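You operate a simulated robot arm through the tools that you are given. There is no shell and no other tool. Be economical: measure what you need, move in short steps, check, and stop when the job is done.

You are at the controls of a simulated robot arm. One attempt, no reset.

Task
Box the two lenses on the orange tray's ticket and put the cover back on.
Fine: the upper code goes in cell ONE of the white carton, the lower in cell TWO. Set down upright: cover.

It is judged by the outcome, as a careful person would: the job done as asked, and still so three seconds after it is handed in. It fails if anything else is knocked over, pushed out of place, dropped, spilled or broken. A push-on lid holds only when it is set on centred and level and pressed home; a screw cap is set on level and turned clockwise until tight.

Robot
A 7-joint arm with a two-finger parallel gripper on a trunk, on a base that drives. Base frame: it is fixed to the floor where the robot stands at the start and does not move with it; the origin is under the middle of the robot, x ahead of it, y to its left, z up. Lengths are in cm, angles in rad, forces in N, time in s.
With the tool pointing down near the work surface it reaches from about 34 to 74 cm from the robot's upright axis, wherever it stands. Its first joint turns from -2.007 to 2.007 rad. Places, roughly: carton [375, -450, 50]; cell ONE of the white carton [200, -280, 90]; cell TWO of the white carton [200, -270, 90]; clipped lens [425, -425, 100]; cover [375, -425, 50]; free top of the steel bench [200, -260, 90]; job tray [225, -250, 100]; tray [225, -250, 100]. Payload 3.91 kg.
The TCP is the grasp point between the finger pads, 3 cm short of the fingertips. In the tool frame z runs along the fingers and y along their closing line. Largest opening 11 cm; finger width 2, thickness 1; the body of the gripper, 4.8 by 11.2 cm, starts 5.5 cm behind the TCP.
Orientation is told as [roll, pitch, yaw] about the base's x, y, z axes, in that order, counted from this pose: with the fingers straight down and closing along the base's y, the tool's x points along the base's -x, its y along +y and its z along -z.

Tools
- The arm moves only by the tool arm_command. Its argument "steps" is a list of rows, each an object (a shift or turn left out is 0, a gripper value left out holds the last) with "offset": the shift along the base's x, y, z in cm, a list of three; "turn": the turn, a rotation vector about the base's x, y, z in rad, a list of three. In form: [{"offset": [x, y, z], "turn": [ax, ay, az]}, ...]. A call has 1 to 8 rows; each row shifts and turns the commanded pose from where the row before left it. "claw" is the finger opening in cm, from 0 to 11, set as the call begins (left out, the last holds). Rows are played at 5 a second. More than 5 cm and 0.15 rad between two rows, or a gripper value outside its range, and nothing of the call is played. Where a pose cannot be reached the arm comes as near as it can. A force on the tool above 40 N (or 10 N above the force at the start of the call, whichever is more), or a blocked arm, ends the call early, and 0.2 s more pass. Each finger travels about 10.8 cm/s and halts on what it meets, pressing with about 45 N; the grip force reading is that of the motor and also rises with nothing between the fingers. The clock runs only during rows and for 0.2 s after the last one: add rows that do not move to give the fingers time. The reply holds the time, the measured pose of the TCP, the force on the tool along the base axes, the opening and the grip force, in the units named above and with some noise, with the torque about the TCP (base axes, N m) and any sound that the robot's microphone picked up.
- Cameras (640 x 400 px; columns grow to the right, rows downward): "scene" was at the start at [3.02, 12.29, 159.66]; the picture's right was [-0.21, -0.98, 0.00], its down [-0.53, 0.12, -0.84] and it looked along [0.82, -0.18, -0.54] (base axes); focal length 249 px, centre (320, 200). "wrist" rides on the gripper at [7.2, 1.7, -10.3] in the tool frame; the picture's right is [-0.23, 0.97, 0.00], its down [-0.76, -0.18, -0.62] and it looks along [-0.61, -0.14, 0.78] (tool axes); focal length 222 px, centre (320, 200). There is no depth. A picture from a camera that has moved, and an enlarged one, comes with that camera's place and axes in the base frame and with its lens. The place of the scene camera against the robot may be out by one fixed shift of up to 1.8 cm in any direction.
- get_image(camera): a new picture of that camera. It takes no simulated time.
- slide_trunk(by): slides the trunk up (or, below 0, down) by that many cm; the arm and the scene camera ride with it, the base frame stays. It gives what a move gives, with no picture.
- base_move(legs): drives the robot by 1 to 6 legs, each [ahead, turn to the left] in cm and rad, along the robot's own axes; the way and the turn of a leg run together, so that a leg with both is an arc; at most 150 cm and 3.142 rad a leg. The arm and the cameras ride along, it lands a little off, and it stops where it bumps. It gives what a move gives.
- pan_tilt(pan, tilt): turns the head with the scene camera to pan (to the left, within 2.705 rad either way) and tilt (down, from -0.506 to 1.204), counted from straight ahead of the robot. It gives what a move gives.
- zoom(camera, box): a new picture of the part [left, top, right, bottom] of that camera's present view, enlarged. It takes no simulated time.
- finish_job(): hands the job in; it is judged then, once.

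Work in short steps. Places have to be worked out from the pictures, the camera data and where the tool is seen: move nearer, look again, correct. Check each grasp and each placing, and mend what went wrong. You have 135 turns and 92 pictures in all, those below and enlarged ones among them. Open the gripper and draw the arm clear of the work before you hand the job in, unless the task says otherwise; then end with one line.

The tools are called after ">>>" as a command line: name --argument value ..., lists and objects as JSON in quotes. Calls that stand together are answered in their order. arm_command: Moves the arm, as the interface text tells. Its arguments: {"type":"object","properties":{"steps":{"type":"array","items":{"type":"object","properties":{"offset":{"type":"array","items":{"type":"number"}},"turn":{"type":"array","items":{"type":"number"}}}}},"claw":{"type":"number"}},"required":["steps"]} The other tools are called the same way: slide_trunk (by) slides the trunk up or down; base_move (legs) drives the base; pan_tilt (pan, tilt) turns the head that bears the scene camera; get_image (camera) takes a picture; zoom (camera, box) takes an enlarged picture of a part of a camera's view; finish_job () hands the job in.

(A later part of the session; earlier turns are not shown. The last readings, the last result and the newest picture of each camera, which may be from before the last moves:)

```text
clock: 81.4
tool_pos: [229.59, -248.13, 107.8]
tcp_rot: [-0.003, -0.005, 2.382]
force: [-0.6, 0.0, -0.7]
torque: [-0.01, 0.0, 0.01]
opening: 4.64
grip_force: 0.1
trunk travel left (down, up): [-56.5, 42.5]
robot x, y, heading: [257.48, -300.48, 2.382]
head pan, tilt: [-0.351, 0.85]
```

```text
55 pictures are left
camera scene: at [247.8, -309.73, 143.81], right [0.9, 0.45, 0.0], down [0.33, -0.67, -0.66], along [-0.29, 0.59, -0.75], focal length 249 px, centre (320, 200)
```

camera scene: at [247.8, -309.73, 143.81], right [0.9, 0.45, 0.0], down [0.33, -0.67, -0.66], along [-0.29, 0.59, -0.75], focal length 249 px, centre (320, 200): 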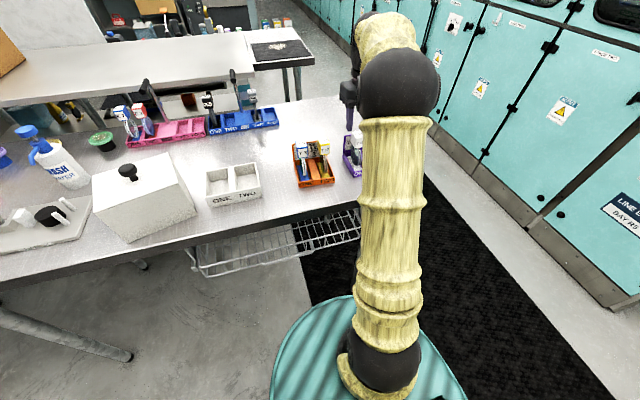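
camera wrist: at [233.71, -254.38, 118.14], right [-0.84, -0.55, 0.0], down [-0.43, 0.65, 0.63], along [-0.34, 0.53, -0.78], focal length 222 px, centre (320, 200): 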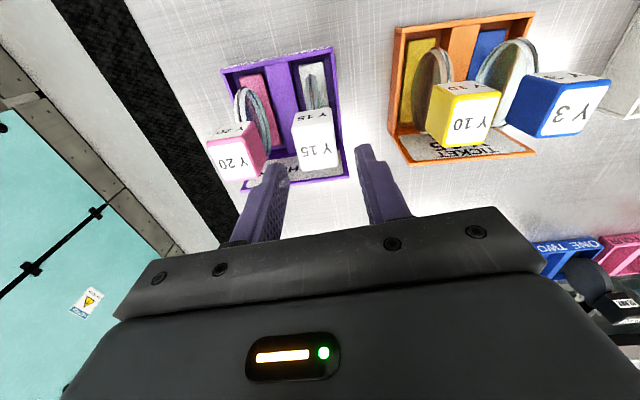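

Tips centred within ~0.3 cm. Small correction, then descend so the pads straddle the cube.

>>> arm_command --steps '[{"offset": [-0.1, 0.5, 0]}, {"offset": [0, 0, -2]}, {"offset": [0, 0, -2]}, {"offset": [0, 0, -1.8]}, {}]'

>>> get_image --camera "wrist"

```text
clock: 82.6
tool_pos: [229.55, -247.74, 101.84]
tcp_rot: [-0.001, -0.006, 2.38]
force: [-0.8, 0.0, 0.7]
torque: [-0.01, 0.04, -0.03]
opening: 4.6
grip_force: 0.1
trunk travel left (down, up): [-56.5, 42.5]
robot x, y, heading: [257.18, -300.38, 2.38]
head pan, tilt: [-0.351, 0.85]
```

```text
54 pictures are left
camera wrist: at [233.78, -253.97, 112.25], right [-0.84, -0.55, 0.0], down [-0.43, 0.65, 0.63], along [-0.34, 0.53, -0.78], focal length 222 px, centre (320, 200)
```

wrist: 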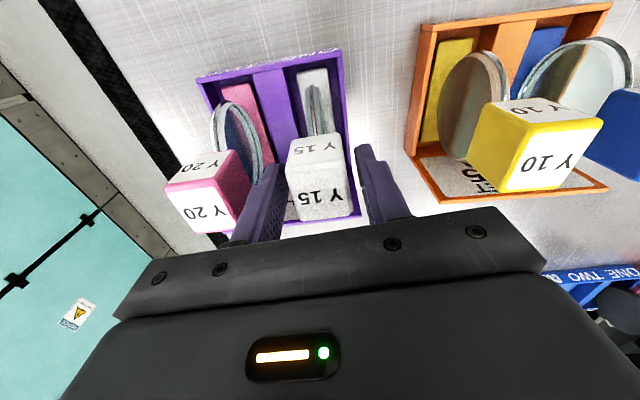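

The cube is between the pads with the neighbour free. Close and lift slowly.

>>> arm_command --steps '[{}, {}, {}]' --claw 0

>>> arm_command --steps '[{"offset": [0, 0, 1]}, {"offset": [0, 0, 2]}, {"offset": [0, 0, 4]}, {"offset": [0, 0, 4]}, {"offset": [0, 0, 3]}]'

>>> get_image --camera "wrist"

>>> get_image --camera "scene"

```text
clock: 83.4
tool_pos: [229.66, -247.7, 101.96]
tcp_rot: [-0.002, -0.008, 2.382]
force: [-0.9, 0.1, -0.1]
torque: [-0.04, -0.01, -0.01]
opening: 2.92
grip_force: 45.2
trunk travel left (down, up): [-56.5, 42.5]
robot x, y, heading: [257.11, -300.48, 2.384]
head pan, tilt: [-0.351, 0.85]
```

```text
clock: 84.6
tool_pos: [229.55, -247.63, 115.84]
tcp_rot: [-0.001, -0.004, 2.383]
force: [0.2, 1.0, -0.7]
torque: [0.0, 0.02, 0.03]
opening: 2.91
grip_force: 44.7
trunk travel left (down, up): [-56.5, 42.5]
robot x, y, heading: [257.26, -300.66, 2.384]
head pan, tilt: [-0.351, 0.85]
```

```text
53 pictures are left
camera wrist: at [233.74, -253.92, 126.27], right [-0.84, -0.55, 0.0], down [-0.43, 0.65, 0.63], along [-0.34, 0.52, -0.78], focal length 222 px, centre (320, 200)
```

wrist: 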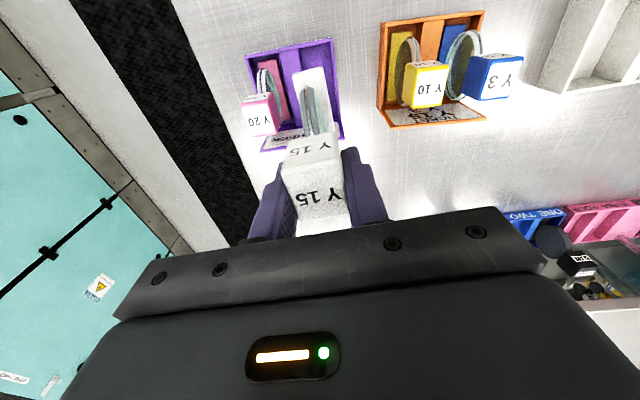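

```text
52 pictures are left
camera scene: at [247.8, -309.72, 143.81], right [0.9, 0.44, 0.0], down [0.33, -0.67, -0.66], along [-0.29, 0.59, -0.75], focal length 249 px, centre (320, 200)
```

scene: 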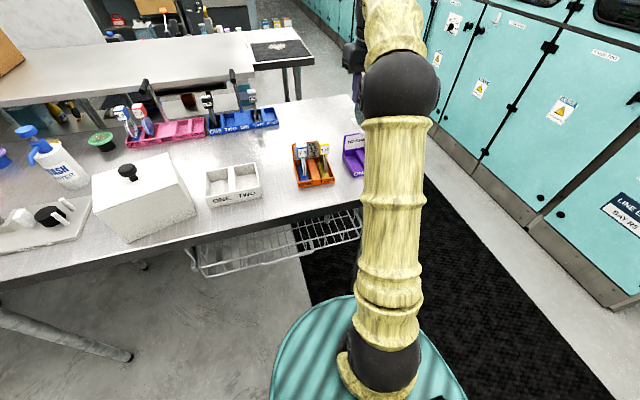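

Y15 is held. Move it over toward cell ONE (≈(199.7,-276)), staying high, and look.

>>> arm_command --steps '[{"offset": [0, 0, 4]}, {"offset": [-3.3, -3.1, 0]}, {"offset": [-3.3, -3.1, 0]}, {"offset": [-3.3, -3.1, 0]}, {"offset": [-3.3, -3.1, 0]}, {"offset": [-3.3, -3.1, 0]}]'

>>> arm_command --steps '[{"offset": [-3.3, -3.1, 0]}, {"offset": [-3.3, -3.1, 0]}, {"offset": [-3.3, -3.1, 0]}, {"offset": [-3.3, -3.1, 0]}, {}]'

>>> get_image --camera "wrist"

>>> zoom --camera "scene" --box '[160, 60, 400, 220]'

```text
clock: 86.0
tool_pos: [213.08, -263.21, 119.62]
tcp_rot: [-0.001, -0.005, 2.38]
force: [0.3, 0.0, 0.0]
torque: [-0.01, 0.02, 0.01]
opening: 2.91
grip_force: 44.7
trunk travel left (down, up): [-56.5, 42.5]
robot x, y, heading: [257.03, -300.42, 2.385]
head pan, tilt: [-0.351, 0.85]
```

```text
clock: 87.2
tool_pos: [200.37, -275.63, 119.49]
tcp_rot: [0.002, -0.011, 2.38]
force: [-0.5, -1.0, 0.0]
torque: [0.01, 0.0, 0.02]
opening: 2.93
grip_force: 45.0
out of reach, approached as far as the arm can: row 4
trunk travel left (down, up): [-56.5, 42.5]
robot x, y, heading: [257.03, -300.1, 2.385]
head pan, tilt: [-0.351, 0.85]
```

```text
51 pictures are left
camera wrist: at [204.44, -281.88, 129.92], right [-0.84, -0.55, 0.0], down [-0.43, 0.65, 0.63], along [-0.35, 0.53, -0.78], focal length 222 px, centre (320, 200)
```

wrist: 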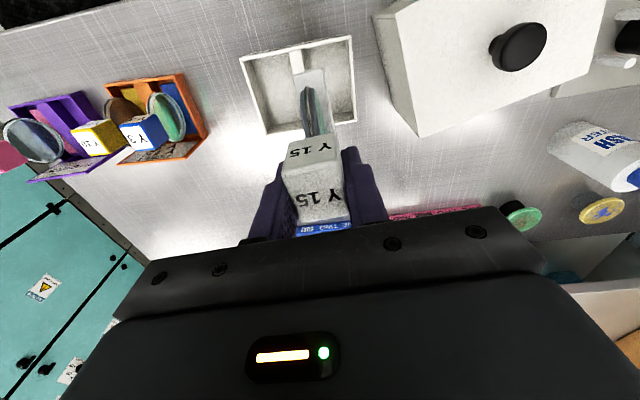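

```text
2.50 times, centred on (280, 140) of scene
camera zoom: at [247.74, -309.72, 143.81], right [0.9, 0.44, 0.0], down [0.33, -0.67, -0.66], along [-0.29, 0.59, -0.75], focal length 622 px, centre (420, 350)
```

zoom: 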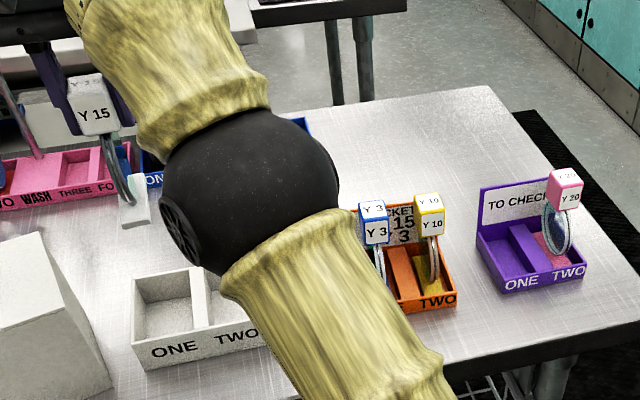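

The lens has a foot plate, so it stands by itself. Carton centre works out at (201.9,-273.5), yaw ≈2.31; cell ONE centre ≈(199.4,-276.3). I align and yaw slightly.

>>> arm_command --steps '[{"turn": [0, 0, -0.07]}, {"offset": [-1.0, -0.7, 0]}, {}]'

>>> slide_trunk --by -10

>>> get_image --camera "wrist"

>>> get_image --camera "scene"

```text
clock: 88.0
tool_pos: [200.01, -276.18, 119.43]
tcp_rot: [0.0, -0.009, 2.312]
force: [0.3, 0.0, 0.0]
torque: [0.04, 0.02, -0.02]
opening: 2.93
grip_force: 45.1
out of reach, approached as far as the arm can: row 2
trunk travel left (down, up): [-56.5, 42.5]
robot x, y, heading: [257.18, -300.38, 2.383]
head pan, tilt: [-0.351, 0.85]
```

```text
clock: 89.3
tool_pos: [200.02, -276.14, 109.39]
tcp_rot: [-0.001, -0.007, 2.312]
force: [0.4, 0.4, 0.2]
torque: [-0.01, 0.03, 0.0]
opening: 2.92
grip_force: 45.2
trunk travel left (down, up): [-46.5, 52.5]
robot x, y, heading: [257.19, -300.7, 2.387]
head pan, tilt: [-0.351, 0.85]
```

```text
49 pictures are left
camera wrist: at [203.71, -282.65, 119.76], right [-0.87, -0.49, 0.0], down [-0.38, 0.68, 0.63], along [-0.31, 0.55, -0.78], focal length 222 px, centre (320, 200)
```

wrist: 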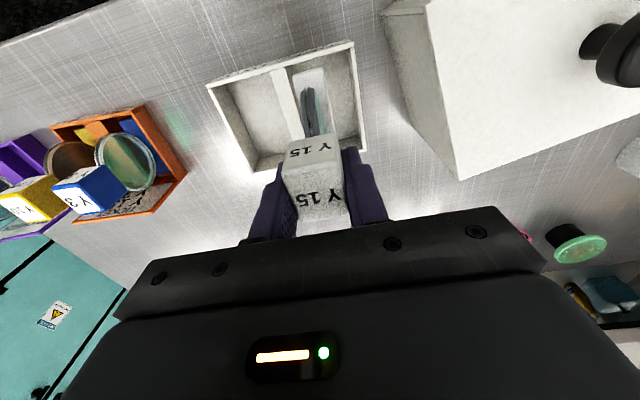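

```text
48 pictures are left
camera scene: at [247.8, -309.73, 133.81], right [0.9, 0.44, 0.0], down [0.33, -0.67, -0.66], along [-0.29, 0.59, -0.75], focal length 249 px, centre (320, 200)
```

scene: 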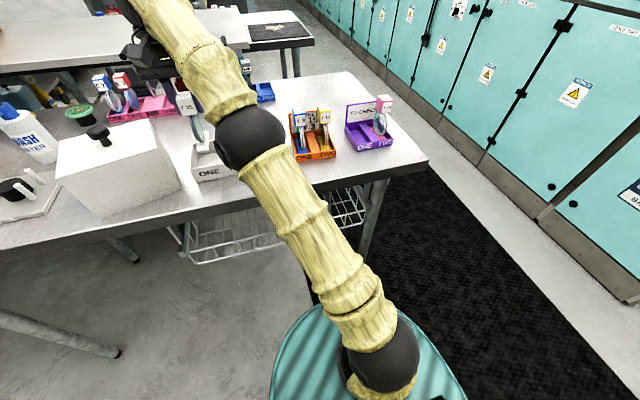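

Zoom to check foot versus cell ONE.

>>> zoom --camera "wrist" --box '[190, 20, 400, 190]'

>>> zoom --camera "scene" --box '[150, 70, 280, 200]'

```text
2.35 times, centred on (295, 105) of wrist
camera zoom: at [203.71, -282.65, 119.76], right [-0.87, -0.49, 0.0], down [-0.38, 0.68, 0.63], along [-0.31, 0.55, -0.78], focal length 523 px, centre (379, 424)
```

zoom: 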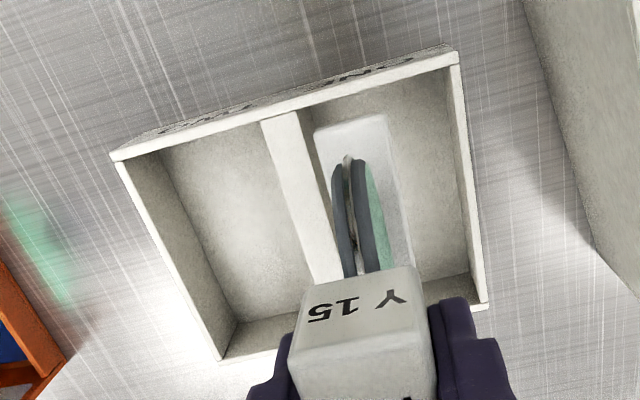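

```text
3.08 times, centred on (215, 135) of scene
camera zoom: at [247.8, -309.73, 133.81], right [0.9, 0.44, 0.0], down [0.33, -0.67, -0.66], along [-0.29, 0.59, -0.75], focal length 766 px, centre (643, 400)
```

zoom: 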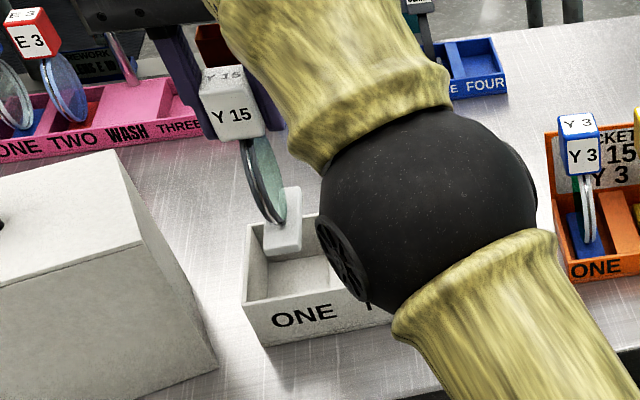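

Solved corners: cell ONE centre ≈(199.2,-276.0); foot (≈8.3 cm long) is centred under the tool at (200.0,-276.1). I shift by (-0.8,+0.1) and lower partway.

>>> arm_command --steps '[{"offset": [-0.8, 0.1, 0]}, {"offset": [0, 0, -1.5]}, {"offset": [0, 0, -1.5]}, {}]'

>>> zoom --camera "wrist" --box '[190, 20, 400, 190]'

```text
clock: 90.3
tool_pos: [200.01, -276.25, 106.28]
tcp_rot: [0.001, -0.009, 2.312]
force: [-0.4, 1.1, 0.0]
torque: [0.03, 0.01, -0.01]
opening: 2.92
grip_force: 45.1
out of reach, approached as far as the arm can: row 1
trunk travel left (down, up): [-46.5, 52.5]
robot x, y, heading: [256.91, -300.46, 2.384]
head pan, tilt: [-0.351, 0.85]
```

```text
2.35 times, centred on (295, 105) of wrist
camera zoom: at [203.7, -282.63, 116.72], right [-0.87, -0.49, 0.0], down [-0.38, 0.68, 0.63], along [-0.31, 0.55, -0.78], focal length 523 px, centre (379, 424)
```

zoom: 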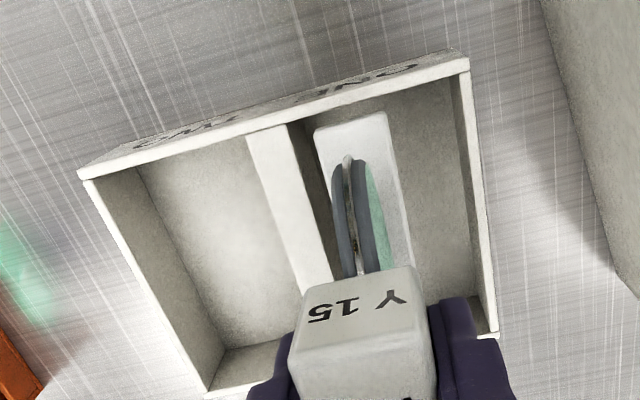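

Lowering by arm gains reach; retry the lateral shift at this height.

>>> arm_command --steps '[{"offset": [-0.8, 0.2, 0]}, {}]'

>>> zoom --camera "wrist" --box '[190, 20, 400, 190]'

```text
clock: 91.0
tool_pos: [199.18, -275.97, 106.39]
tcp_rot: [0.0, -0.007, 2.311]
force: [0.1, 0.0, -0.8]
torque: [0.0, -0.04, -0.01]
opening: 2.91
grip_force: 44.8
trunk travel left (down, up): [-46.5, 52.5]
robot x, y, heading: [257.21, -300.85, 2.383]
head pan, tilt: [-0.351, 0.85]
```

```text
2.35 times, centred on (295, 105) of wrist
camera zoom: at [202.93, -282.42, 116.74], right [-0.87, -0.49, 0.0], down [-0.38, 0.68, 0.63], along [-0.31, 0.55, -0.78], focal length 523 px, centre (379, 424)
```

zoom: 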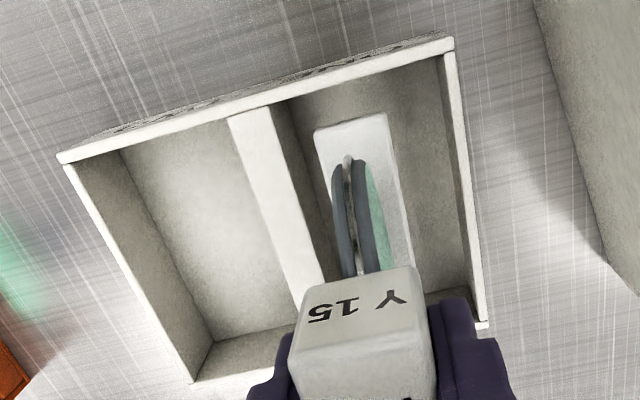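

Foot lies well within cell ONE. I lower to just above the floor with a slight forward nudge.

>>> arm_command --steps '[{"offset": [-0.2, 0.2, -1]}, {"offset": [0, 0, -1]}, {"offset": [0, 0, -1]}, {"offset": [0, 0, -0.7]}, {}]'

>>> zoom --camera "wrist" --box '[190, 20, 400, 190]'

>>> zoom --camera "scene" --box '[150, 70, 280, 200]'

```text
clock: 92.2
tool_pos: [199.09, -275.82, 102.81]
tcp_rot: [0.0, -0.008, 2.311]
force: [-0.4, 0.4, -0.5]
torque: [0.0, 0.0, -0.07]
opening: 2.93
grip_force: 44.6
trunk travel left (down, up): [-46.5, 52.5]
robot x, y, heading: [257.52, -300.53, 2.381]
head pan, tilt: [-0.351, 0.85]
```

```text
2.35 times, centred on (295, 105) of wrist
camera zoom: at [202.77, -282.27, 113.11], right [-0.87, -0.49, 0.0], down [-0.38, 0.68, 0.63], along [-0.31, 0.55, -0.78], focal length 523 px, centre (379, 424)
```

zoom: 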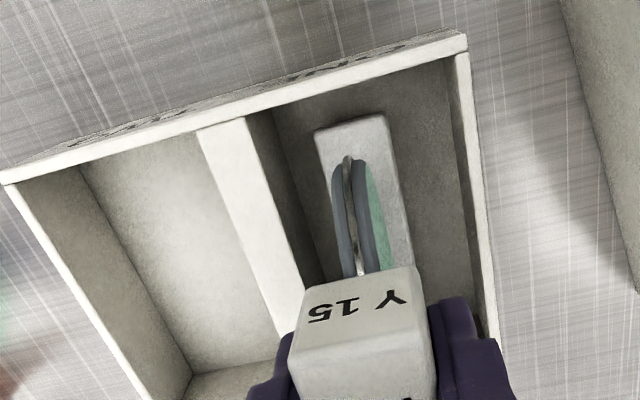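

```text
3.08 times, centred on (215, 135) of scene
camera zoom: at [247.79, -309.73, 133.81], right [0.9, 0.44, 0.0], down [0.33, -0.67, -0.66], along [-0.29, 0.59, -0.75], focal length 766 px, centre (643, 400)
```

zoom: 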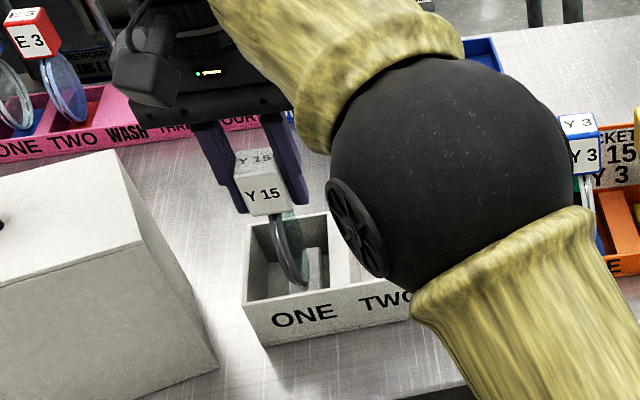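

It is inside cell ONE. Lower in small steps to contact.

>>> arm_command --steps '[{"offset": [0, 0, -0.4]}, {"offset": [0, 0, -0.3]}, {}]'

>>> arm_command --steps '[{"offset": [0, 0, -0.3]}, {}]'

```text
clock: 93.0
tool_pos: [199.04, -275.8, 102.01]
tcp_rot: [0.001, -0.009, 2.311]
force: [-0.6, 0.1, -0.7]
torque: [0.01, 0.04, -0.01]
opening: 2.9
grip_force: 44.9
trunk travel left (down, up): [-46.5, 52.5]
robot x, y, heading: [257.18, -300.27, 2.383]
head pan, tilt: [-0.351, 0.85]
```

```text
clock: 93.5
tool_pos: [199.1, -275.66, 101.89]
tcp_rot: [-0.001, -0.01, 2.31]
force: [-0.7, 1.8, 7.1]
torque: [-0.09, -0.08, -0.01]
opening: 2.93
grip_force: 45.1
trunk travel left (down, up): [-46.5, 52.5]
robot x, y, heading: [257.42, -300.71, 2.382]
head pan, tilt: [-0.351, 0.85]
```

Contact on the cell floor at 101.9. Release gently and rise.

>>> arm_command --steps '[{}, {}]' --claw 4.6

>>> arm_command --steps '[{"offset": [0, 0, 2]}, {"offset": [0, 0, 2]}, {"offset": [0, 0, 3]}, {"offset": [0.5, 0.5, 2]}, {}]'

>>> get_image --camera "wrist"

```text
clock: 94.2
tool_pos: [199.09, -275.69, 101.76]
tcp_rot: [-0.001, -0.007, 2.31]
force: [1.2, 1.2, 0.0]
torque: [-0.02, -0.03, 0.02]
opening: 4.57
grip_force: 0.1
trunk travel left (down, up): [-46.5, 52.5]
robot x, y, heading: [257.25, -300.75, 2.383]
head pan, tilt: [-0.351, 0.85]
```

```text
clock: 95.3
tool_pos: [199.96, -275.82, 109.23]
tcp_rot: [0.0, -0.012, 2.311]
force: [0.3, 0.4, 0.7]
torque: [0.02, 0.0, 0.0]
opening: 4.6
grip_force: 0.1
out of reach, approached as far as the arm can: row 3, 4
trunk travel left (down, up): [-46.5, 52.5]
robot x, y, heading: [256.91, -300.32, 2.381]
head pan, tilt: [-0.351, 0.85]
```

```text
41 pictures are left
camera wrist: at [203.68, -282.34, 119.6], right [-0.87, -0.49, 0.0], down [-0.38, 0.68, 0.63], along [-0.31, 0.55, -0.78], focal length 222 px, centre (320, 200)
```

wrist: 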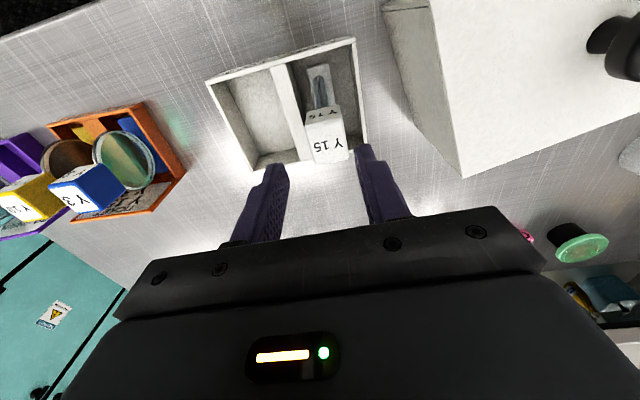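

Y15 stands in cell ONE. I raise the trunk for clearance and reach, then go to Y3 (≈(217,-259.5)).

>>> slide_trunk --by 10

>>> arm_command --steps '[{"offset": [3.4, 3.2, 0]}, {"offset": [3.4, 3.2, 0], "turn": [0, 0, 0.05]}, {"offset": [3.4, 3.2, 0]}, {"offset": [3.4, 3.2, 0]}, {"offset": [3.4, 3.4, 0]}, {"offset": [0, 0, -4]}, {"offset": [0, 0, -4]}, {}]'

>>> get_image --camera "wrist"

```text
clock: 96.7
tool_pos: [199.91, -275.69, 119.24]
tcp_rot: [-0.001, -0.011, 2.311]
force: [0.1, 0.1, 0.8]
torque: [0.01, 0.04, 0.03]
opening: 4.62
grip_force: 0.0
trunk travel left (down, up): [-56.5, 42.5]
robot x, y, heading: [256.96, -300.6, 2.386]
head pan, tilt: [-0.351, 0.85]
```

```text
clock: 98.5
tool_pos: [216.9, -259.66, 111.25]
tcp_rot: [0.001, -0.01, 2.36]
force: [-0.3, -0.8, -0.1]
torque: [-0.02, -0.02, -0.01]
opening: 4.58
grip_force: 0.0
trunk travel left (down, up): [-56.5, 42.5]
robot x, y, heading: [257.48, -300.35, 2.383]
head pan, tilt: [-0.351, 0.85]
```

```text
40 pictures are left
camera wrist: at [220.92, -266.01, 121.64], right [-0.85, -0.53, 0.0], down [-0.41, 0.66, 0.63], along [-0.34, 0.53, -0.78], focal length 222 px, centre (320, 200)
```

wrist: 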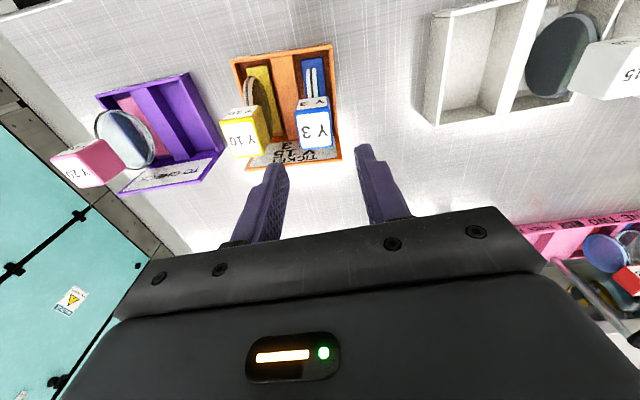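

Y3 cube at ≈(217.3,-259.5); correct and descend to 106.5 for a check.

>>> arm_command --steps '[{"offset": [0.4, 0.2, -2]}, {"offset": [0, 0, -2.5]}, {}]'

>>> get_image --camera "wrist"

```text
clock: 99.3
tool_pos: [217.29, -259.41, 106.85]
tcp_rot: [0.001, -0.011, 2.364]
force: [-0.5, 0.0, 0.2]
torque: [0.01, 0.0, 0.04]
opening: 4.62
grip_force: 0.1
trunk travel left (down, up): [-56.5, 42.5]
robot x, y, heading: [257.38, -300.18, 2.382]
head pan, tilt: [-0.351, 0.85]
```

```text
39 pictures are left
camera wrist: at [221.32, -265.77, 117.24], right [-0.85, -0.53, 0.0], down [-0.41, 0.66, 0.63], along [-0.34, 0.53, -0.78], focal length 222 px, centre (320, 200)
```

wrist: 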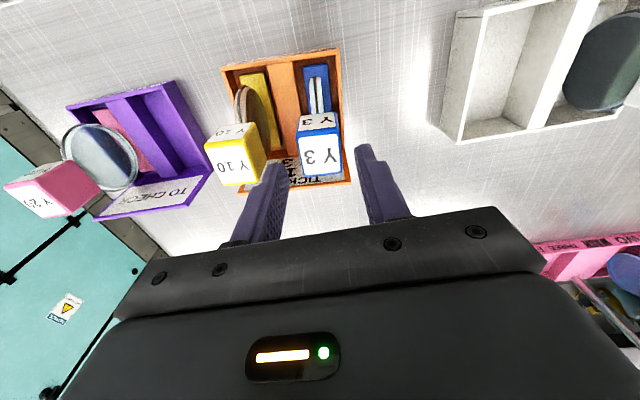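

Aligned, but the right finger is near Y10; I narrow to 4.0 cm and go down.

>>> arm_command --steps '[{}, {"offset": [0, 0, -1.5]}, {"offset": [0, 0, -1.5]}, {}]' --claw 4.0

>>> get_image --camera "wrist"

```text
clock: 100.3
tool_pos: [217.2, -259.49, 103.83]
tcp_rot: [0.001, -0.011, 2.36]
force: [-0.2, -0.7, -0.2]
torque: [0.0, 0.01, 0.0]
opening: 3.98
grip_force: 0.1
trunk travel left (down, up): [-56.5, 42.5]
robot x, y, heading: [257.1, -300.38, 2.382]
head pan, tilt: [-0.351, 0.85]
```

```text
38 pictures are left
camera wrist: at [221.33, -265.79, 114.15], right [-0.85, -0.53, 0.0], down [-0.41, 0.66, 0.63], along [-0.34, 0.53, -0.78], focal length 222 px, centre (320, 200)
```

wrist: 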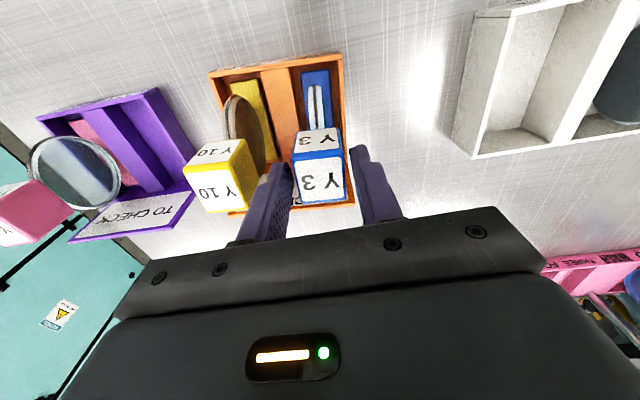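

Good clearance both sides; go down the last 1.9 cm, close, and lift.

>>> arm_command --steps '[{"offset": [0, 0, -1]}, {"offset": [0, 0, -0.9]}, {}]'

>>> arm_command --steps '[{}, {}, {}]' --claw 0

>>> arm_command --steps '[{"offset": [0, 0, 1]}, {"offset": [0, 0, 2]}, {"offset": [0, 0, 4]}, {"offset": [0, 0, 4]}, {"offset": [0, 0, 4]}, {}]'

>>> get_image --camera "wrist"

```text
clock: 101.1
tool_pos: [217.34, -259.51, 101.87]
tcp_rot: [0.0, -0.01, 2.36]
force: [1.1, 0.3, 0.5]
torque: [-0.04, 0.03, -0.03]
opening: 4.02
grip_force: 0.1
trunk travel left (down, up): [-56.5, 42.5]
robot x, y, heading: [257.23, -300.67, 2.38]
head pan, tilt: [-0.351, 0.85]
```

```text
clock: 101.9
tool_pos: [217.33, -259.44, 101.76]
tcp_rot: [0.001, -0.01, 2.362]
force: [-0.1, 0.0, 0.5]
torque: [0.0, 0.02, -0.01]
opening: 2.93
grip_force: 45.0
trunk travel left (down, up): [-56.5, 42.5]
robot x, y, heading: [256.94, -300.33, 2.38]
head pan, tilt: [-0.351, 0.85]
```

```text
clock: 103.3
tool_pos: [217.38, -259.46, 116.94]
tcp_rot: [0.0, -0.011, 2.36]
force: [0.0, 0.6, -1.1]
torque: [0.0, 0.0, -0.02]
opening: 2.91
grip_force: 45.4
trunk travel left (down, up): [-56.5, 42.5]
robot x, y, heading: [257.09, -300.31, 2.382]
head pan, tilt: [-0.351, 0.85]
```

```text
37 pictures are left
camera wrist: at [221.37, -265.77, 127.18], right [-0.85, -0.53, 0.0], down [-0.41, 0.66, 0.63], along [-0.34, 0.53, -0.78], focal length 222 px, centre (320, 200)
```

wrist: 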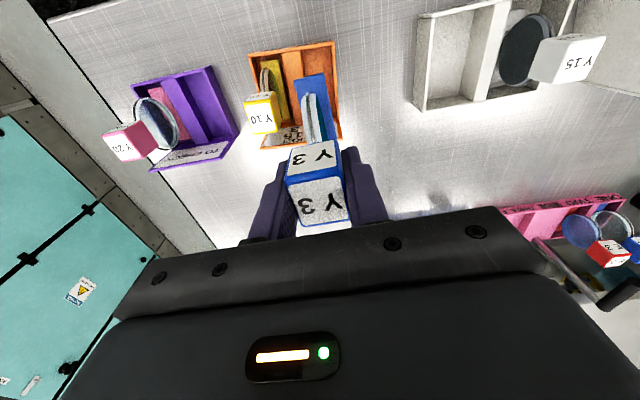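

Y3 held. Move over cell TWO (≈(204.7,-271.1)), yaw to 2.31.

>>> arm_command --steps '[{"offset": [-3.2, -2.9, 1]}, {"offset": [-3.2, -2.9, 0], "turn": [0, 0, -0.05]}, {"offset": [-3.2, -2.9, 0]}, {"offset": [-3.1, -2.9, 0]}, {"offset": [0, 0, -4]}, {"offset": [0, 0, -3]}, {}]'

>>> zoom --camera "wrist" --box '[210, 20, 450, 190]'

```text
clock: 104.9
tool_pos: [204.55, -271.01, 110.85]
tcp_rot: [0.001, -0.012, 2.31]
force: [-0.7, 0.7, -0.2]
torque: [0.0, 0.03, -0.01]
opening: 2.9
grip_force: 45.4
trunk travel left (down, up): [-56.5, 42.5]
robot x, y, heading: [257.06, -300.52, 2.383]
head pan, tilt: [-0.351, 0.85]
```

```text
2.35 times, centred on (330, 105) of wrist
camera zoom: at [208.25, -277.49, 121.11], right [-0.87, -0.49, 0.0], down [-0.38, 0.68, 0.63], along [-0.31, 0.55, -0.78], focal length 523 px, centre (296, 424)
```

zoom: 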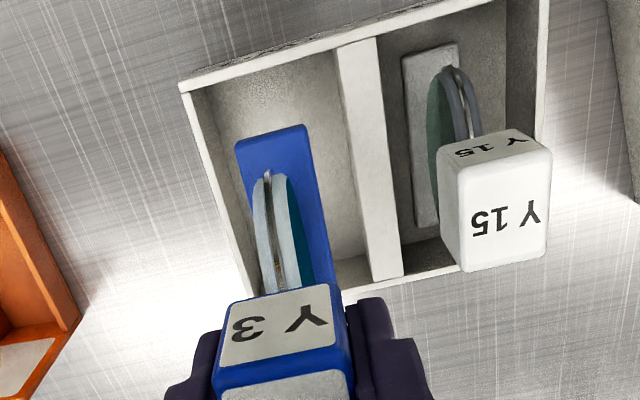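

Foot slightly left/back of centre in cell TWO; nudge (+0.65,-0.3) and lower.

>>> arm_command --steps '[{"offset": [0.65, -0.3, 0]}, {"offset": [0, 0, -2]}, {"offset": [0, 0, -2]}, {"offset": [0, 0, -2]}, {"offset": [0, 0, -1.5]}, {}]'

>>> zoom --camera "wrist" --box '[210, 20, 450, 190]'

```text
clock: 106.3
tool_pos: [205.24, -271.38, 103.21]
tcp_rot: [0.002, -0.01, 2.31]
force: [-0.1, -0.2, -0.8]
torque: [-0.01, 0.01, 0.0]
opening: 2.93
grip_force: 45.4
trunk travel left (down, up): [-56.5, 42.5]
robot x, y, heading: [257.31, -300.04, 2.385]
head pan, tilt: [-0.351, 0.85]
```

```text
2.35 times, centred on (330, 105) of wrist
camera zoom: at [208.94, -277.8, 113.59], right [-0.87, -0.49, 0.0], down [-0.38, 0.68, 0.63], along [-0.31, 0.55, -0.78], focal length 523 px, centre (296, 424)
```

zoom: 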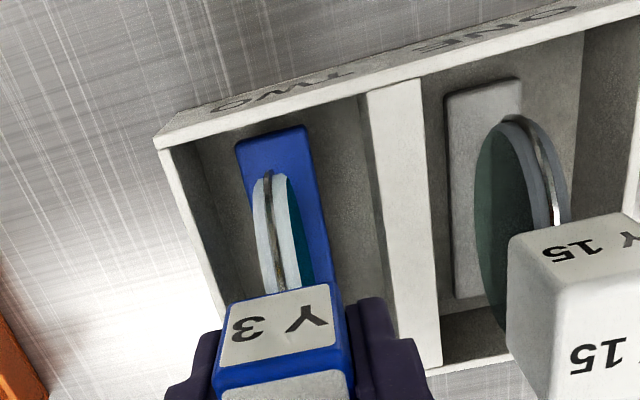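

Foot is clear of all walls in cell TWO. Lower to contact and release.

>>> arm_command --steps '[{"offset": [0, 0, -0.6]}, {"offset": [0, 0, -0.4]}, {"offset": [0, 0, -0.4]}, {}]'

```text
clock: 107.3
tool_pos: [205.18, -271.43, 101.91]
tcp_rot: [0.0, -0.01, 2.311]
force: [-0.2, 0.0, 0.1]
torque: [-0.01, 0.02, -0.02]
opening: 2.93
grip_force: 45.2
trunk travel left (down, up): [-56.5, 42.5]
robot x, y, heading: [257.23, -300.28, 2.381]
head pan, tilt: [-0.351, 0.85]
```

>>> arm_command --steps '[{"offset": [0, 0, -0.25]}, {}]'

```text
clock: 107.9
tool_pos: [205.25, -271.35, 101.81]
tcp_rot: [0.001, -0.012, 2.311]
force: [-3.0, 0.1, 9.4]
torque: [-0.24, 0.0, -0.04]
opening: 2.91
grip_force: 45.0
trunk travel left (down, up): [-56.5, 42.5]
robot x, y, heading: [257.09, -300.17, 2.382]
head pan, tilt: [-0.351, 0.85]
```

Floor contact (9 N). Release and rise.

>>> arm_command --steps '[{}, {}]' --claw 4.6

>>> arm_command --steps '[{"offset": [0, 0, 2]}, {"offset": [0, 0, 2]}, {"offset": [0, 0, 4]}, {"offset": [0, 0, 4]}, {"offset": [0, 0, 3]}]'

>>> get_image --camera "wrist"

```text
clock: 108.5
tool_pos: [205.39, -271.33, 101.72]
tcp_rot: [-0.001, -0.01, 2.31]
force: [-0.1, -0.9, -0.6]
torque: [-0.01, -0.01, -0.02]
opening: 4.59
grip_force: 0.1
trunk travel left (down, up): [-56.5, 42.5]
robot x, y, heading: [257.17, -299.95, 2.383]
head pan, tilt: [-0.351, 0.85]
```

```text
clock: 109.7
tool_pos: [205.04, -271.17, 116.83]
tcp_rot: [0.0, -0.011, 2.312]
force: [0.0, -0.2, -0.4]
torque: [0.01, -0.03, 0.02]
opening: 4.58
grip_force: 0.1
trunk travel left (down, up): [-56.5, 42.5]
robot x, y, heading: [257.14, -300.41, 2.381]
head pan, tilt: [-0.351, 0.85]
```

```text
34 pictures are left
camera wrist: at [208.94, -277.66, 127.16], right [-0.87, -0.49, 0.0], down [-0.38, 0.68, 0.63], along [-0.31, 0.55, -0.78], focal length 222 px, centre (320, 200)
```

wrist: 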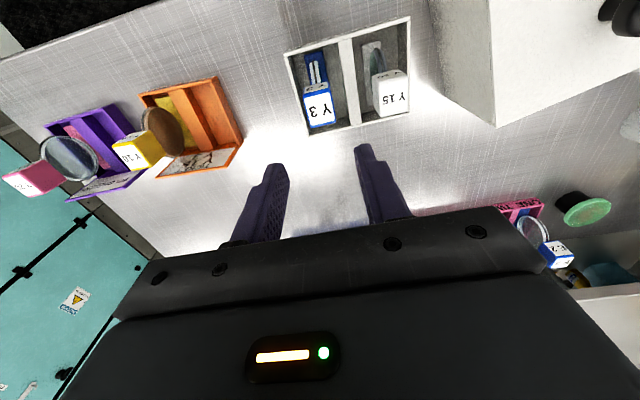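

Both lenses stand in their cells and the carton hasn't moved (centre ≈(202,-273.7)). The earlier trouble was full arm extension, so I raise the trunk back, lower the arm, then go to the cover knob (≈(189.2,-289.1)).

>>> slide_trunk --by 14

>>> arm_command --steps '[{"offset": [0, 0, -4], "turn": [0, 0, 0.1]}, {"offset": [0, 0, -4], "turn": [0, 0, 0.1]}, {"offset": [0, 0, -4], "turn": [0, 0, 0.1]}, {"offset": [0, -2, -3], "turn": [0, 0, 0.07]}, {}]' --claw 7

```text
clock: 111.3
tool_pos: [205.24, -271.16, 130.75]
tcp_rot: [0.001, -0.008, 2.31]
force: [-0.4, -0.5, -0.5]
torque: [0.0, -0.01, 0.01]
opening: 4.6
grip_force: 0.0
trunk travel left (down, up): [-70.5, 28.5]
robot x, y, heading: [256.9, -300.41, 2.382]
head pan, tilt: [-0.351, 0.85]
```

```text
clock: 112.5
tool_pos: [205.3, -273.18, 115.78]
tcp_rot: [0.001, -0.009, 2.683]
force: [0.3, 0.4, 0.2]
torque: [-0.04, -0.01, 0.01]
opening: 7.0
grip_force: 0.0
trunk travel left (down, up): [-70.5, 28.5]
robot x, y, heading: [256.99, -300.75, 2.386]
head pan, tilt: [-0.351, 0.85]
```

>>> arm_command --steps '[{"offset": [-3.2, -3.2, 0]}, {"offset": [-3.2, -3.2, 0]}, {"offset": [-3.2, -3.2, 0]}, {"offset": [-3.2, -3.2, 0]}, {"offset": [-3.2, -3.1, -1]}, {}]'

>>> get_image --camera "wrist"

```text
clock: 114.0
tool_pos: [189.05, -289.05, 114.86]
tcp_rot: [0.0, -0.011, 2.68]
force: [0.5, -0.3, -0.1]
torque: [0.01, -0.03, 0.0]
opening: 7.02
grip_force: 0.1
trunk travel left (down, up): [-70.5, 28.5]
robot x, y, heading: [257.54, -300.28, 2.379]
head pan, tilt: [-0.351, 0.85]
```

```text
33 pictures are left
camera wrist: at [194.83, -293.82, 125.25], right [-0.64, -0.77, 0.0], down [-0.6, 0.5, 0.63], along [-0.49, 0.4, -0.78], focal length 222 px, centre (320, 200)
```

wrist: 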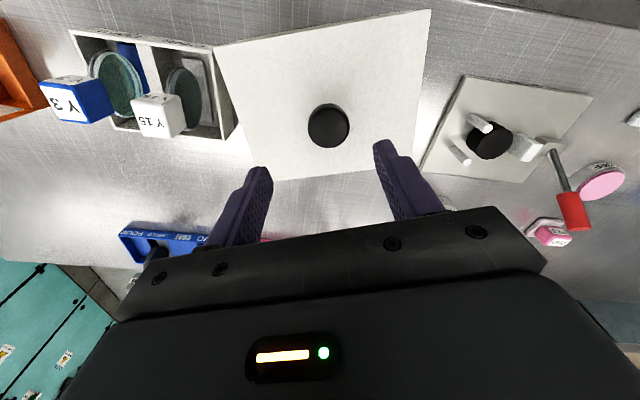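

Knob at ≈(188.8,-289.9). Shift to it and descend to TCP z 106.9 to grip.

>>> arm_command --steps '[{"offset": [-0.2, -0.8, -2]}, {"offset": [0, 0, -3]}, {}]'

>>> get_image --camera "wrist"

```text
clock: 114.8
tool_pos: [188.83, -289.81, 109.84]
tcp_rot: [-0.001, -0.01, 2.684]
force: [0.8, -0.5, -0.4]
torque: [-0.02, -0.01, -0.02]
opening: 7.02
grip_force: 0.1
trunk travel left (down, up): [-70.5, 28.5]
robot x, y, heading: [257.14, -300.69, 2.381]
head pan, tilt: [-0.351, 0.85]
```

```text
32 pictures are left
camera wrist: at [194.69, -294.59, 120.22], right [-0.64, -0.77, 0.0], down [-0.6, 0.49, 0.63], along [-0.49, 0.4, -0.78], focal length 222 px, centre (320, 200)
```

wrist: 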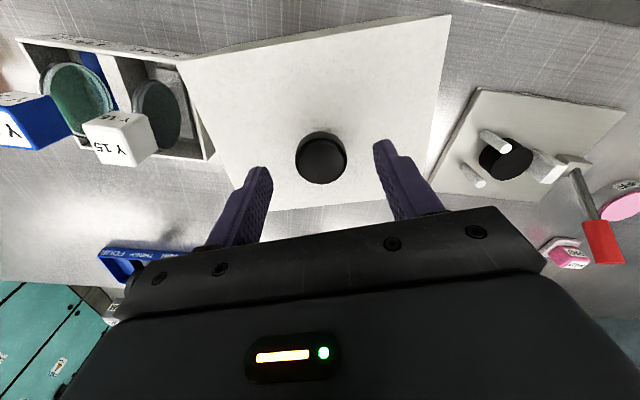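

>>> arm_command --steps '[{"offset": [0, 0, -1.5]}, {"offset": [0, 0, -1.3]}, {}]'

>>> arm_command --steps '[{}, {}, {}, {}]' --claw 0

>>> get_image --camera "wrist"

```text
clock: 115.5
tool_pos: [189.01, -289.97, 106.93]
tcp_rot: [0.0, -0.011, 2.682]
force: [-0.2, 0.1, -0.6]
torque: [-0.01, 0.04, 0.02]
opening: 7.01
grip_force: 0.1
trunk travel left (down, up): [-70.5, 28.5]
robot x, y, heading: [257.19, -300.26, 2.382]
head pan, tilt: [-0.351, 0.85]
```

```text
clock: 116.5
tool_pos: [189.01, -289.83, 106.93]
tcp_rot: [0.0, -0.011, 2.682]
force: [0.2, 0.2, -0.6]
torque: [0.0, 0.01, 0.01]
opening: 3.49
grip_force: 45.2
trunk travel left (down, up): [-70.5, 28.5]
robot x, y, heading: [256.96, -300.48, 2.381]
head pan, tilt: [-0.351, 0.85]
```

```text
31 pictures are left
camera wrist: at [194.78, -294.56, 117.32], right [-0.64, -0.77, 0.0], down [-0.6, 0.49, 0.63], along [-0.49, 0.4, -0.78], focal length 222 px, centre (320, 200)
```

wrist: 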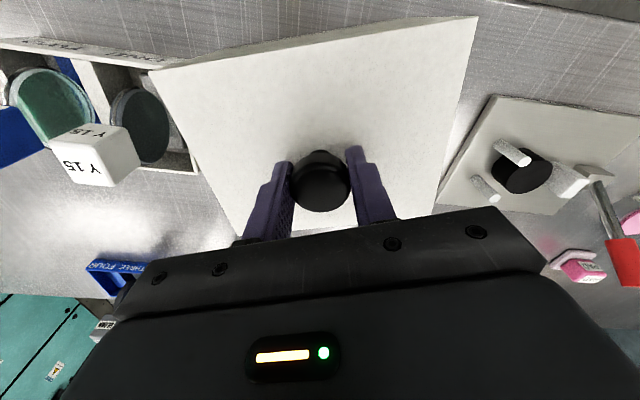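

Knob re-gripped in the same relation as before. Lift with the trunk by 17 cm, keeping the arm configuration.

>>> slide_trunk --by 17

>>> arm_command --steps '[{"offset": [2.2, 2.7, 0], "turn": [0, 0, -0.1]}, {"offset": [2.2, 2.7, 0], "turn": [0, 0, -0.1]}, {"offset": [2.2, 2.7, 0], "turn": [0, 0, -0.1]}, {"offset": [2.2, 2.7, 0]}, {"offset": [2.2, 2.8, 0]}, {"offset": [2.2, 2.8, 0]}, {}]'

>>> get_image --camera "wrist"

>>> get_image --camera "scene"

```text
clock: 118.5
tool_pos: [189.05, -289.87, 124.08]
tcp_rot: [-0.001, -0.01, 2.682]
force: [0.5, 0.2, -1.1]
torque: [-0.03, -0.01, -0.02]
opening: 3.48
grip_force: 44.9
trunk travel left (down, up): [-87.5, 11.5]
robot x, y, heading: [257.27, -300.73, 2.38]
head pan, tilt: [-0.351, 0.85]
```

```text
clock: 120.1
tool_pos: [202.11, -273.48, 123.95]
tcp_rot: [0.0, -0.012, 2.383]
force: [0.1, -0.2, -0.6]
torque: [0.06, 0.02, 0.03]
opening: 3.5
grip_force: 45.3
trunk travel left (down, up): [-87.5, 11.5]
robot x, y, heading: [257.27, -300.6, 2.378]
head pan, tilt: [-0.351, 0.85]
```

```text
30 pictures are left
camera wrist: at [206.29, -279.79, 134.31], right [-0.84, -0.55, 0.0], down [-0.43, 0.65, 0.63], along [-0.35, 0.53, -0.78], focal length 222 px, centre (320, 200)
```

wrist: 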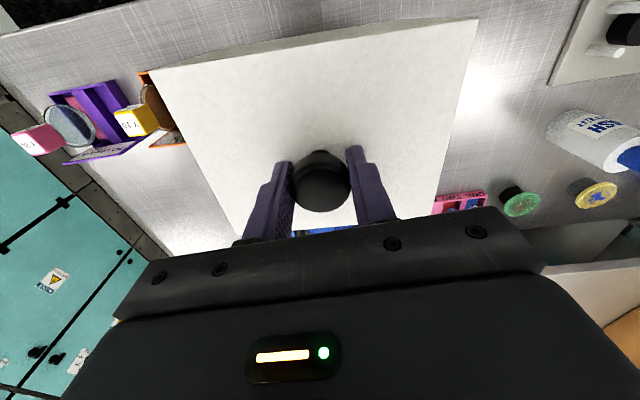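

```text
29 pictures are left
camera scene: at [247.71, -309.8, 174.8], right [0.9, 0.45, 0.0], down [0.33, -0.67, -0.66], along [-0.29, 0.59, -0.75], focal length 249 px, centre (320, 200)
```

scene: 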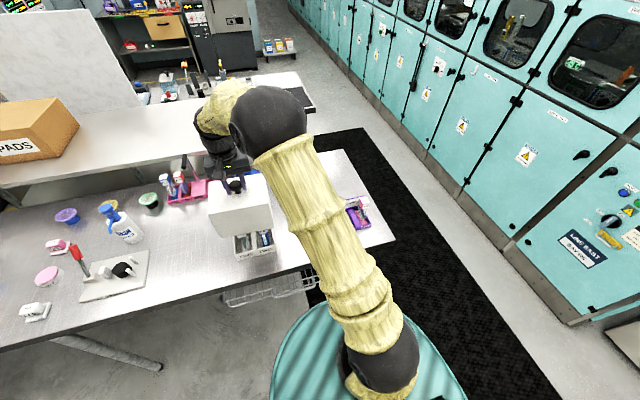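

Rotation differs by about 0.02 rad from the original; I correct that and lower a little, then check in the scene camera.

>>> arm_command --steps '[{"offset": [0.1, -0.05, -1.5], "turn": [0, 0, 0.02]}, {"offset": [0, 0, -1]}, {}]'

>>> zoom --camera "scene" --box '[190, 170, 300, 270]'

```text
clock: 120.9
tool_pos: [202.13, -273.36, 121.56]
tcp_rot: [-0.001, -0.01, 2.401]
force: [0.1, 0.5, -2.1]
torque: [-0.04, 0.01, -0.01]
opening: 3.49
grip_force: 45.2
trunk travel left (down, up): [-87.5, 11.5]
robot x, y, heading: [256.94, -300.19, 2.386]
head pan, tilt: [-0.351, 0.85]
```

```text
4.00 times, centred on (245, 220) of scene
camera zoom: at [247.76, -309.73, 174.81], right [0.9, 0.44, 0.0], down [0.33, -0.67, -0.66], along [-0.29, 0.59, -0.75], focal length 995 px, centre (620, 120)
```

zoom: 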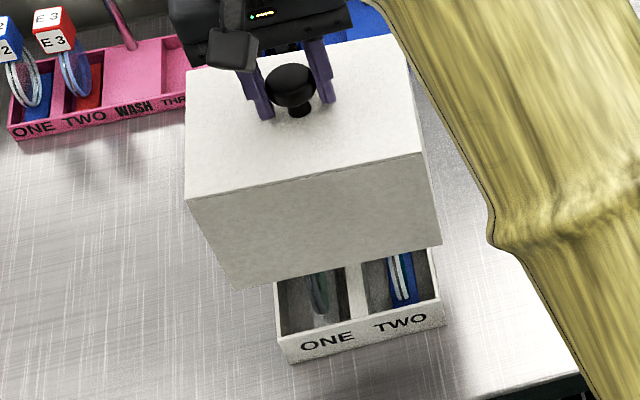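

Cover front edge is parallel to within ~0.02 rad and laterally centred. Another +0.02 turn, lower until just above the carton rim and recheck.

>>> arm_command --steps '[{"offset": [-0.1, 0.05, -2], "turn": [0, 0, 0.02]}, {"offset": [0, 0, -2.5]}, {"offset": [0, 0, -2.5]}, {"offset": [0, 0, -1]}, {}]'

>>> zoom --camera "scene" --box '[190, 170, 300, 270]'

```text
clock: 122.1
tool_pos: [202.09, -273.29, 113.51]
tcp_rot: [0.0, -0.01, 2.421]
force: [0.1, -0.2, -0.7]
torque: [0.01, 0.0, 0.0]
opening: 3.48
grip_force: 45.1
trunk travel left (down, up): [-87.5, 11.5]
robot x, y, heading: [257.05, -300.12, 2.385]
head pan, tilt: [-0.351, 0.85]
```

```text
4.00 times, centred on (245, 220) of scene
camera zoom: at [247.77, -309.72, 174.81], right [0.9, 0.44, 0.0], down [0.33, -0.67, -0.66], along [-0.29, 0.59, -0.75], focal length 995 px, centre (620, 120)
```

zoom: 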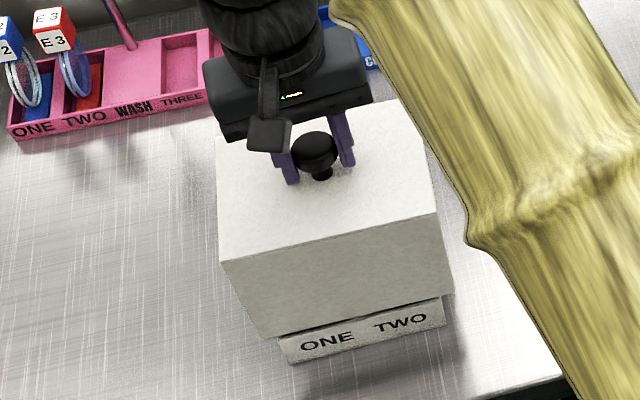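

Edges are parallel and margins symmetric. Lower gently down to the bench.

>>> arm_command --steps '[{"offset": [0, 0, -1]}, {"offset": [0, 0, -1]}, {"offset": [0, 0, -1]}, {}]'

>>> arm_command --steps '[{"offset": [0, 0, -1]}, {"offset": [0, 0, -1]}, {"offset": [0, 0, -1]}, {}]'

```text
clock: 123.1
tool_pos: [202.13, -273.36, 110.65]
tcp_rot: [0.0, -0.011, 2.42]
force: [0.0, 0.2, -1.9]
torque: [0.02, 0.01, 0.02]
opening: 3.47
grip_force: 45.0
trunk travel left (down, up): [-87.5, 11.5]
robot x, y, heading: [257.28, -300.4, 2.384]
head pan, tilt: [-0.351, 0.85]
```

```text
clock: 124.1
tool_pos: [202.3, -273.4, 107.63]
tcp_rot: [0.0, -0.011, 2.421]
force: [-0.5, -0.3, -0.8]
torque: [0.0, -0.01, 0.0]
opening: 3.47
grip_force: 44.8
trunk travel left (down, up): [-87.5, 11.5]
robot x, y, heading: [257.2, -300.23, 2.379]
head pan, tilt: [-0.351, 0.85]
```

No resistance so far; expected seat at TCP ≈106.9. Go down in small steps and press lightly.

>>> arm_command --steps '[{"offset": [0, 0, -0.4]}, {"offset": [0, 0, -0.4]}, {}]'

>>> arm_command --steps '[{"offset": [0, 0, -0.3]}, {}]'

>>> zoom --camera "scene" --box '[190, 170, 300, 270]'

```text
clock: 124.9
tool_pos: [202.2, -273.49, 107.0]
tcp_rot: [0.001, -0.018, 2.421]
force: [-1.0, 2.5, 25.9]
torque: [0.08, -0.58, 0.01]
opening: 3.48
grip_force: 44.8
trunk travel left (down, up): [-87.5, 11.5]
robot x, y, heading: [257.52, -300.53, 2.384]
head pan, tilt: [-0.351, 0.85]
```

```text
clock: 125.3
tool_pos: [202.11, -273.47, 106.97]
tcp_rot: [0.004, -0.021, 2.422]
force: [6.0, -3.1, 19.1]
torque: [-0.07, -0.76, -0.06]
opening: 3.49
grip_force: 45.2
trunk travel left (down, up): [-87.5, 11.5]
robot x, y, heading: [256.81, -300.72, 2.38]
head pan, tilt: [-0.351, 0.85]
stopped in row 2: the force on the tool passed its limit at 41 N (the readings are from after the stop); the commanded pose is now the measured one
```

```text
4.00 times, centred on (245, 220) of scene
camera zoom: at [248.07, -309.91, 174.8], right [0.9, 0.44, 0.0], down [0.33, -0.67, -0.66], along [-0.29, 0.59, -0.75], focal length 995 px, centre (620, 120)
```

zoom: 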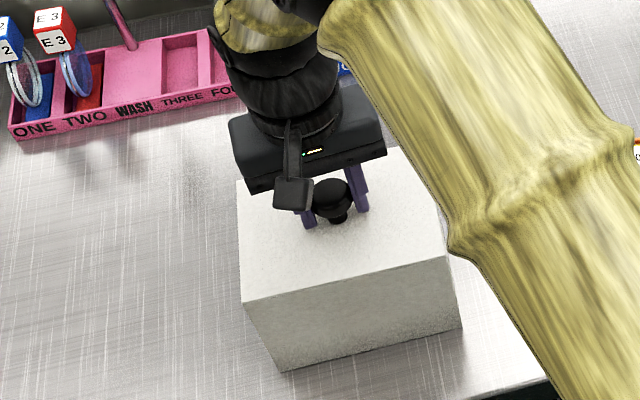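

Seated at the original height (TCP 106.97 with the grip 0.4 higher), level against the bench. Release and rise.

>>> arm_command --steps '[{"offset": [0, 0, 0.1]}, {}, {}]' --claw 6

>>> arm_command --steps '[{"offset": [0, 0, 2]}, {"offset": [0, 0, 4]}, {"offset": [0, 0, 4]}, {"offset": [0, 0, 4]}, {"offset": [2, -2, 3]}]'

>>> get_image --camera "wrist"

>>> zoom --camera "scene" --box '[0, 120, 400, 370]'

```text
clock: 126.1
tool_pos: [201.92, -273.24, 106.84]
tcp_rot: [0.002, -0.018, 2.421]
force: [-0.1, 0.4, -0.6]
torque: [0.03, -0.04, -0.01]
opening: 5.98
grip_force: 0.1
trunk travel left (down, up): [-87.5, 11.5]
robot x, y, heading: [257.29, -300.3, 2.38]
head pan, tilt: [-0.351, 0.85]
```

```text
clock: 127.3
tool_pos: [204.16, -275.4, 123.84]
tcp_rot: [0.001, -0.019, 2.422]
force: [0.1, 0.2, 0.5]
torque: [-0.01, 0.03, 0.05]
opening: 6.0
grip_force: 0.2
trunk travel left (down, up): [-87.5, 11.5]
robot x, y, heading: [257.39, -300.93, 2.382]
head pan, tilt: [-0.351, 0.85]
```

```text
25 pictures are left
camera wrist: at [208.69, -281.42, 134.19], right [-0.81, -0.58, 0.01], down [-0.45, 0.63, 0.64], along [-0.38, 0.51, -0.77], focal length 222 px, centre (320, 200)
```

wrist: 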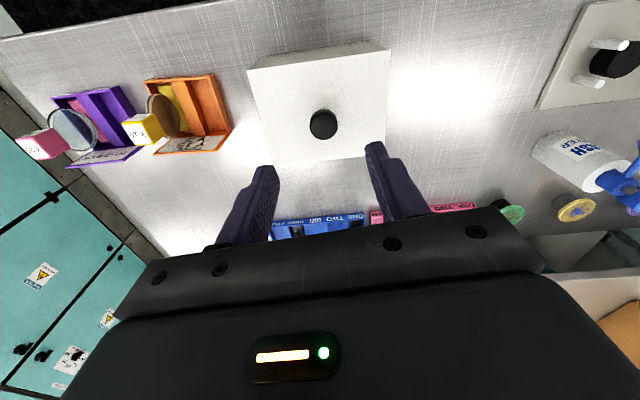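

```text
1.60 times, centred on (200, 245) of scene
camera zoom: at [248.04, -309.92, 174.82], right [0.9, 0.44, 0.0], down [0.33, -0.67, -0.66], along [-0.29, 0.59, -0.75], focal length 398 px, centre (512, 128)
```

zoom: 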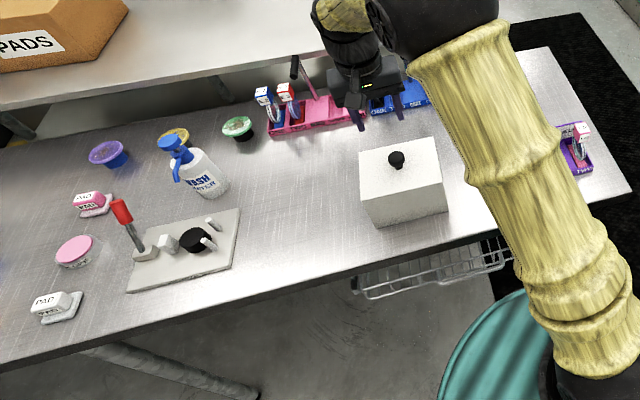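

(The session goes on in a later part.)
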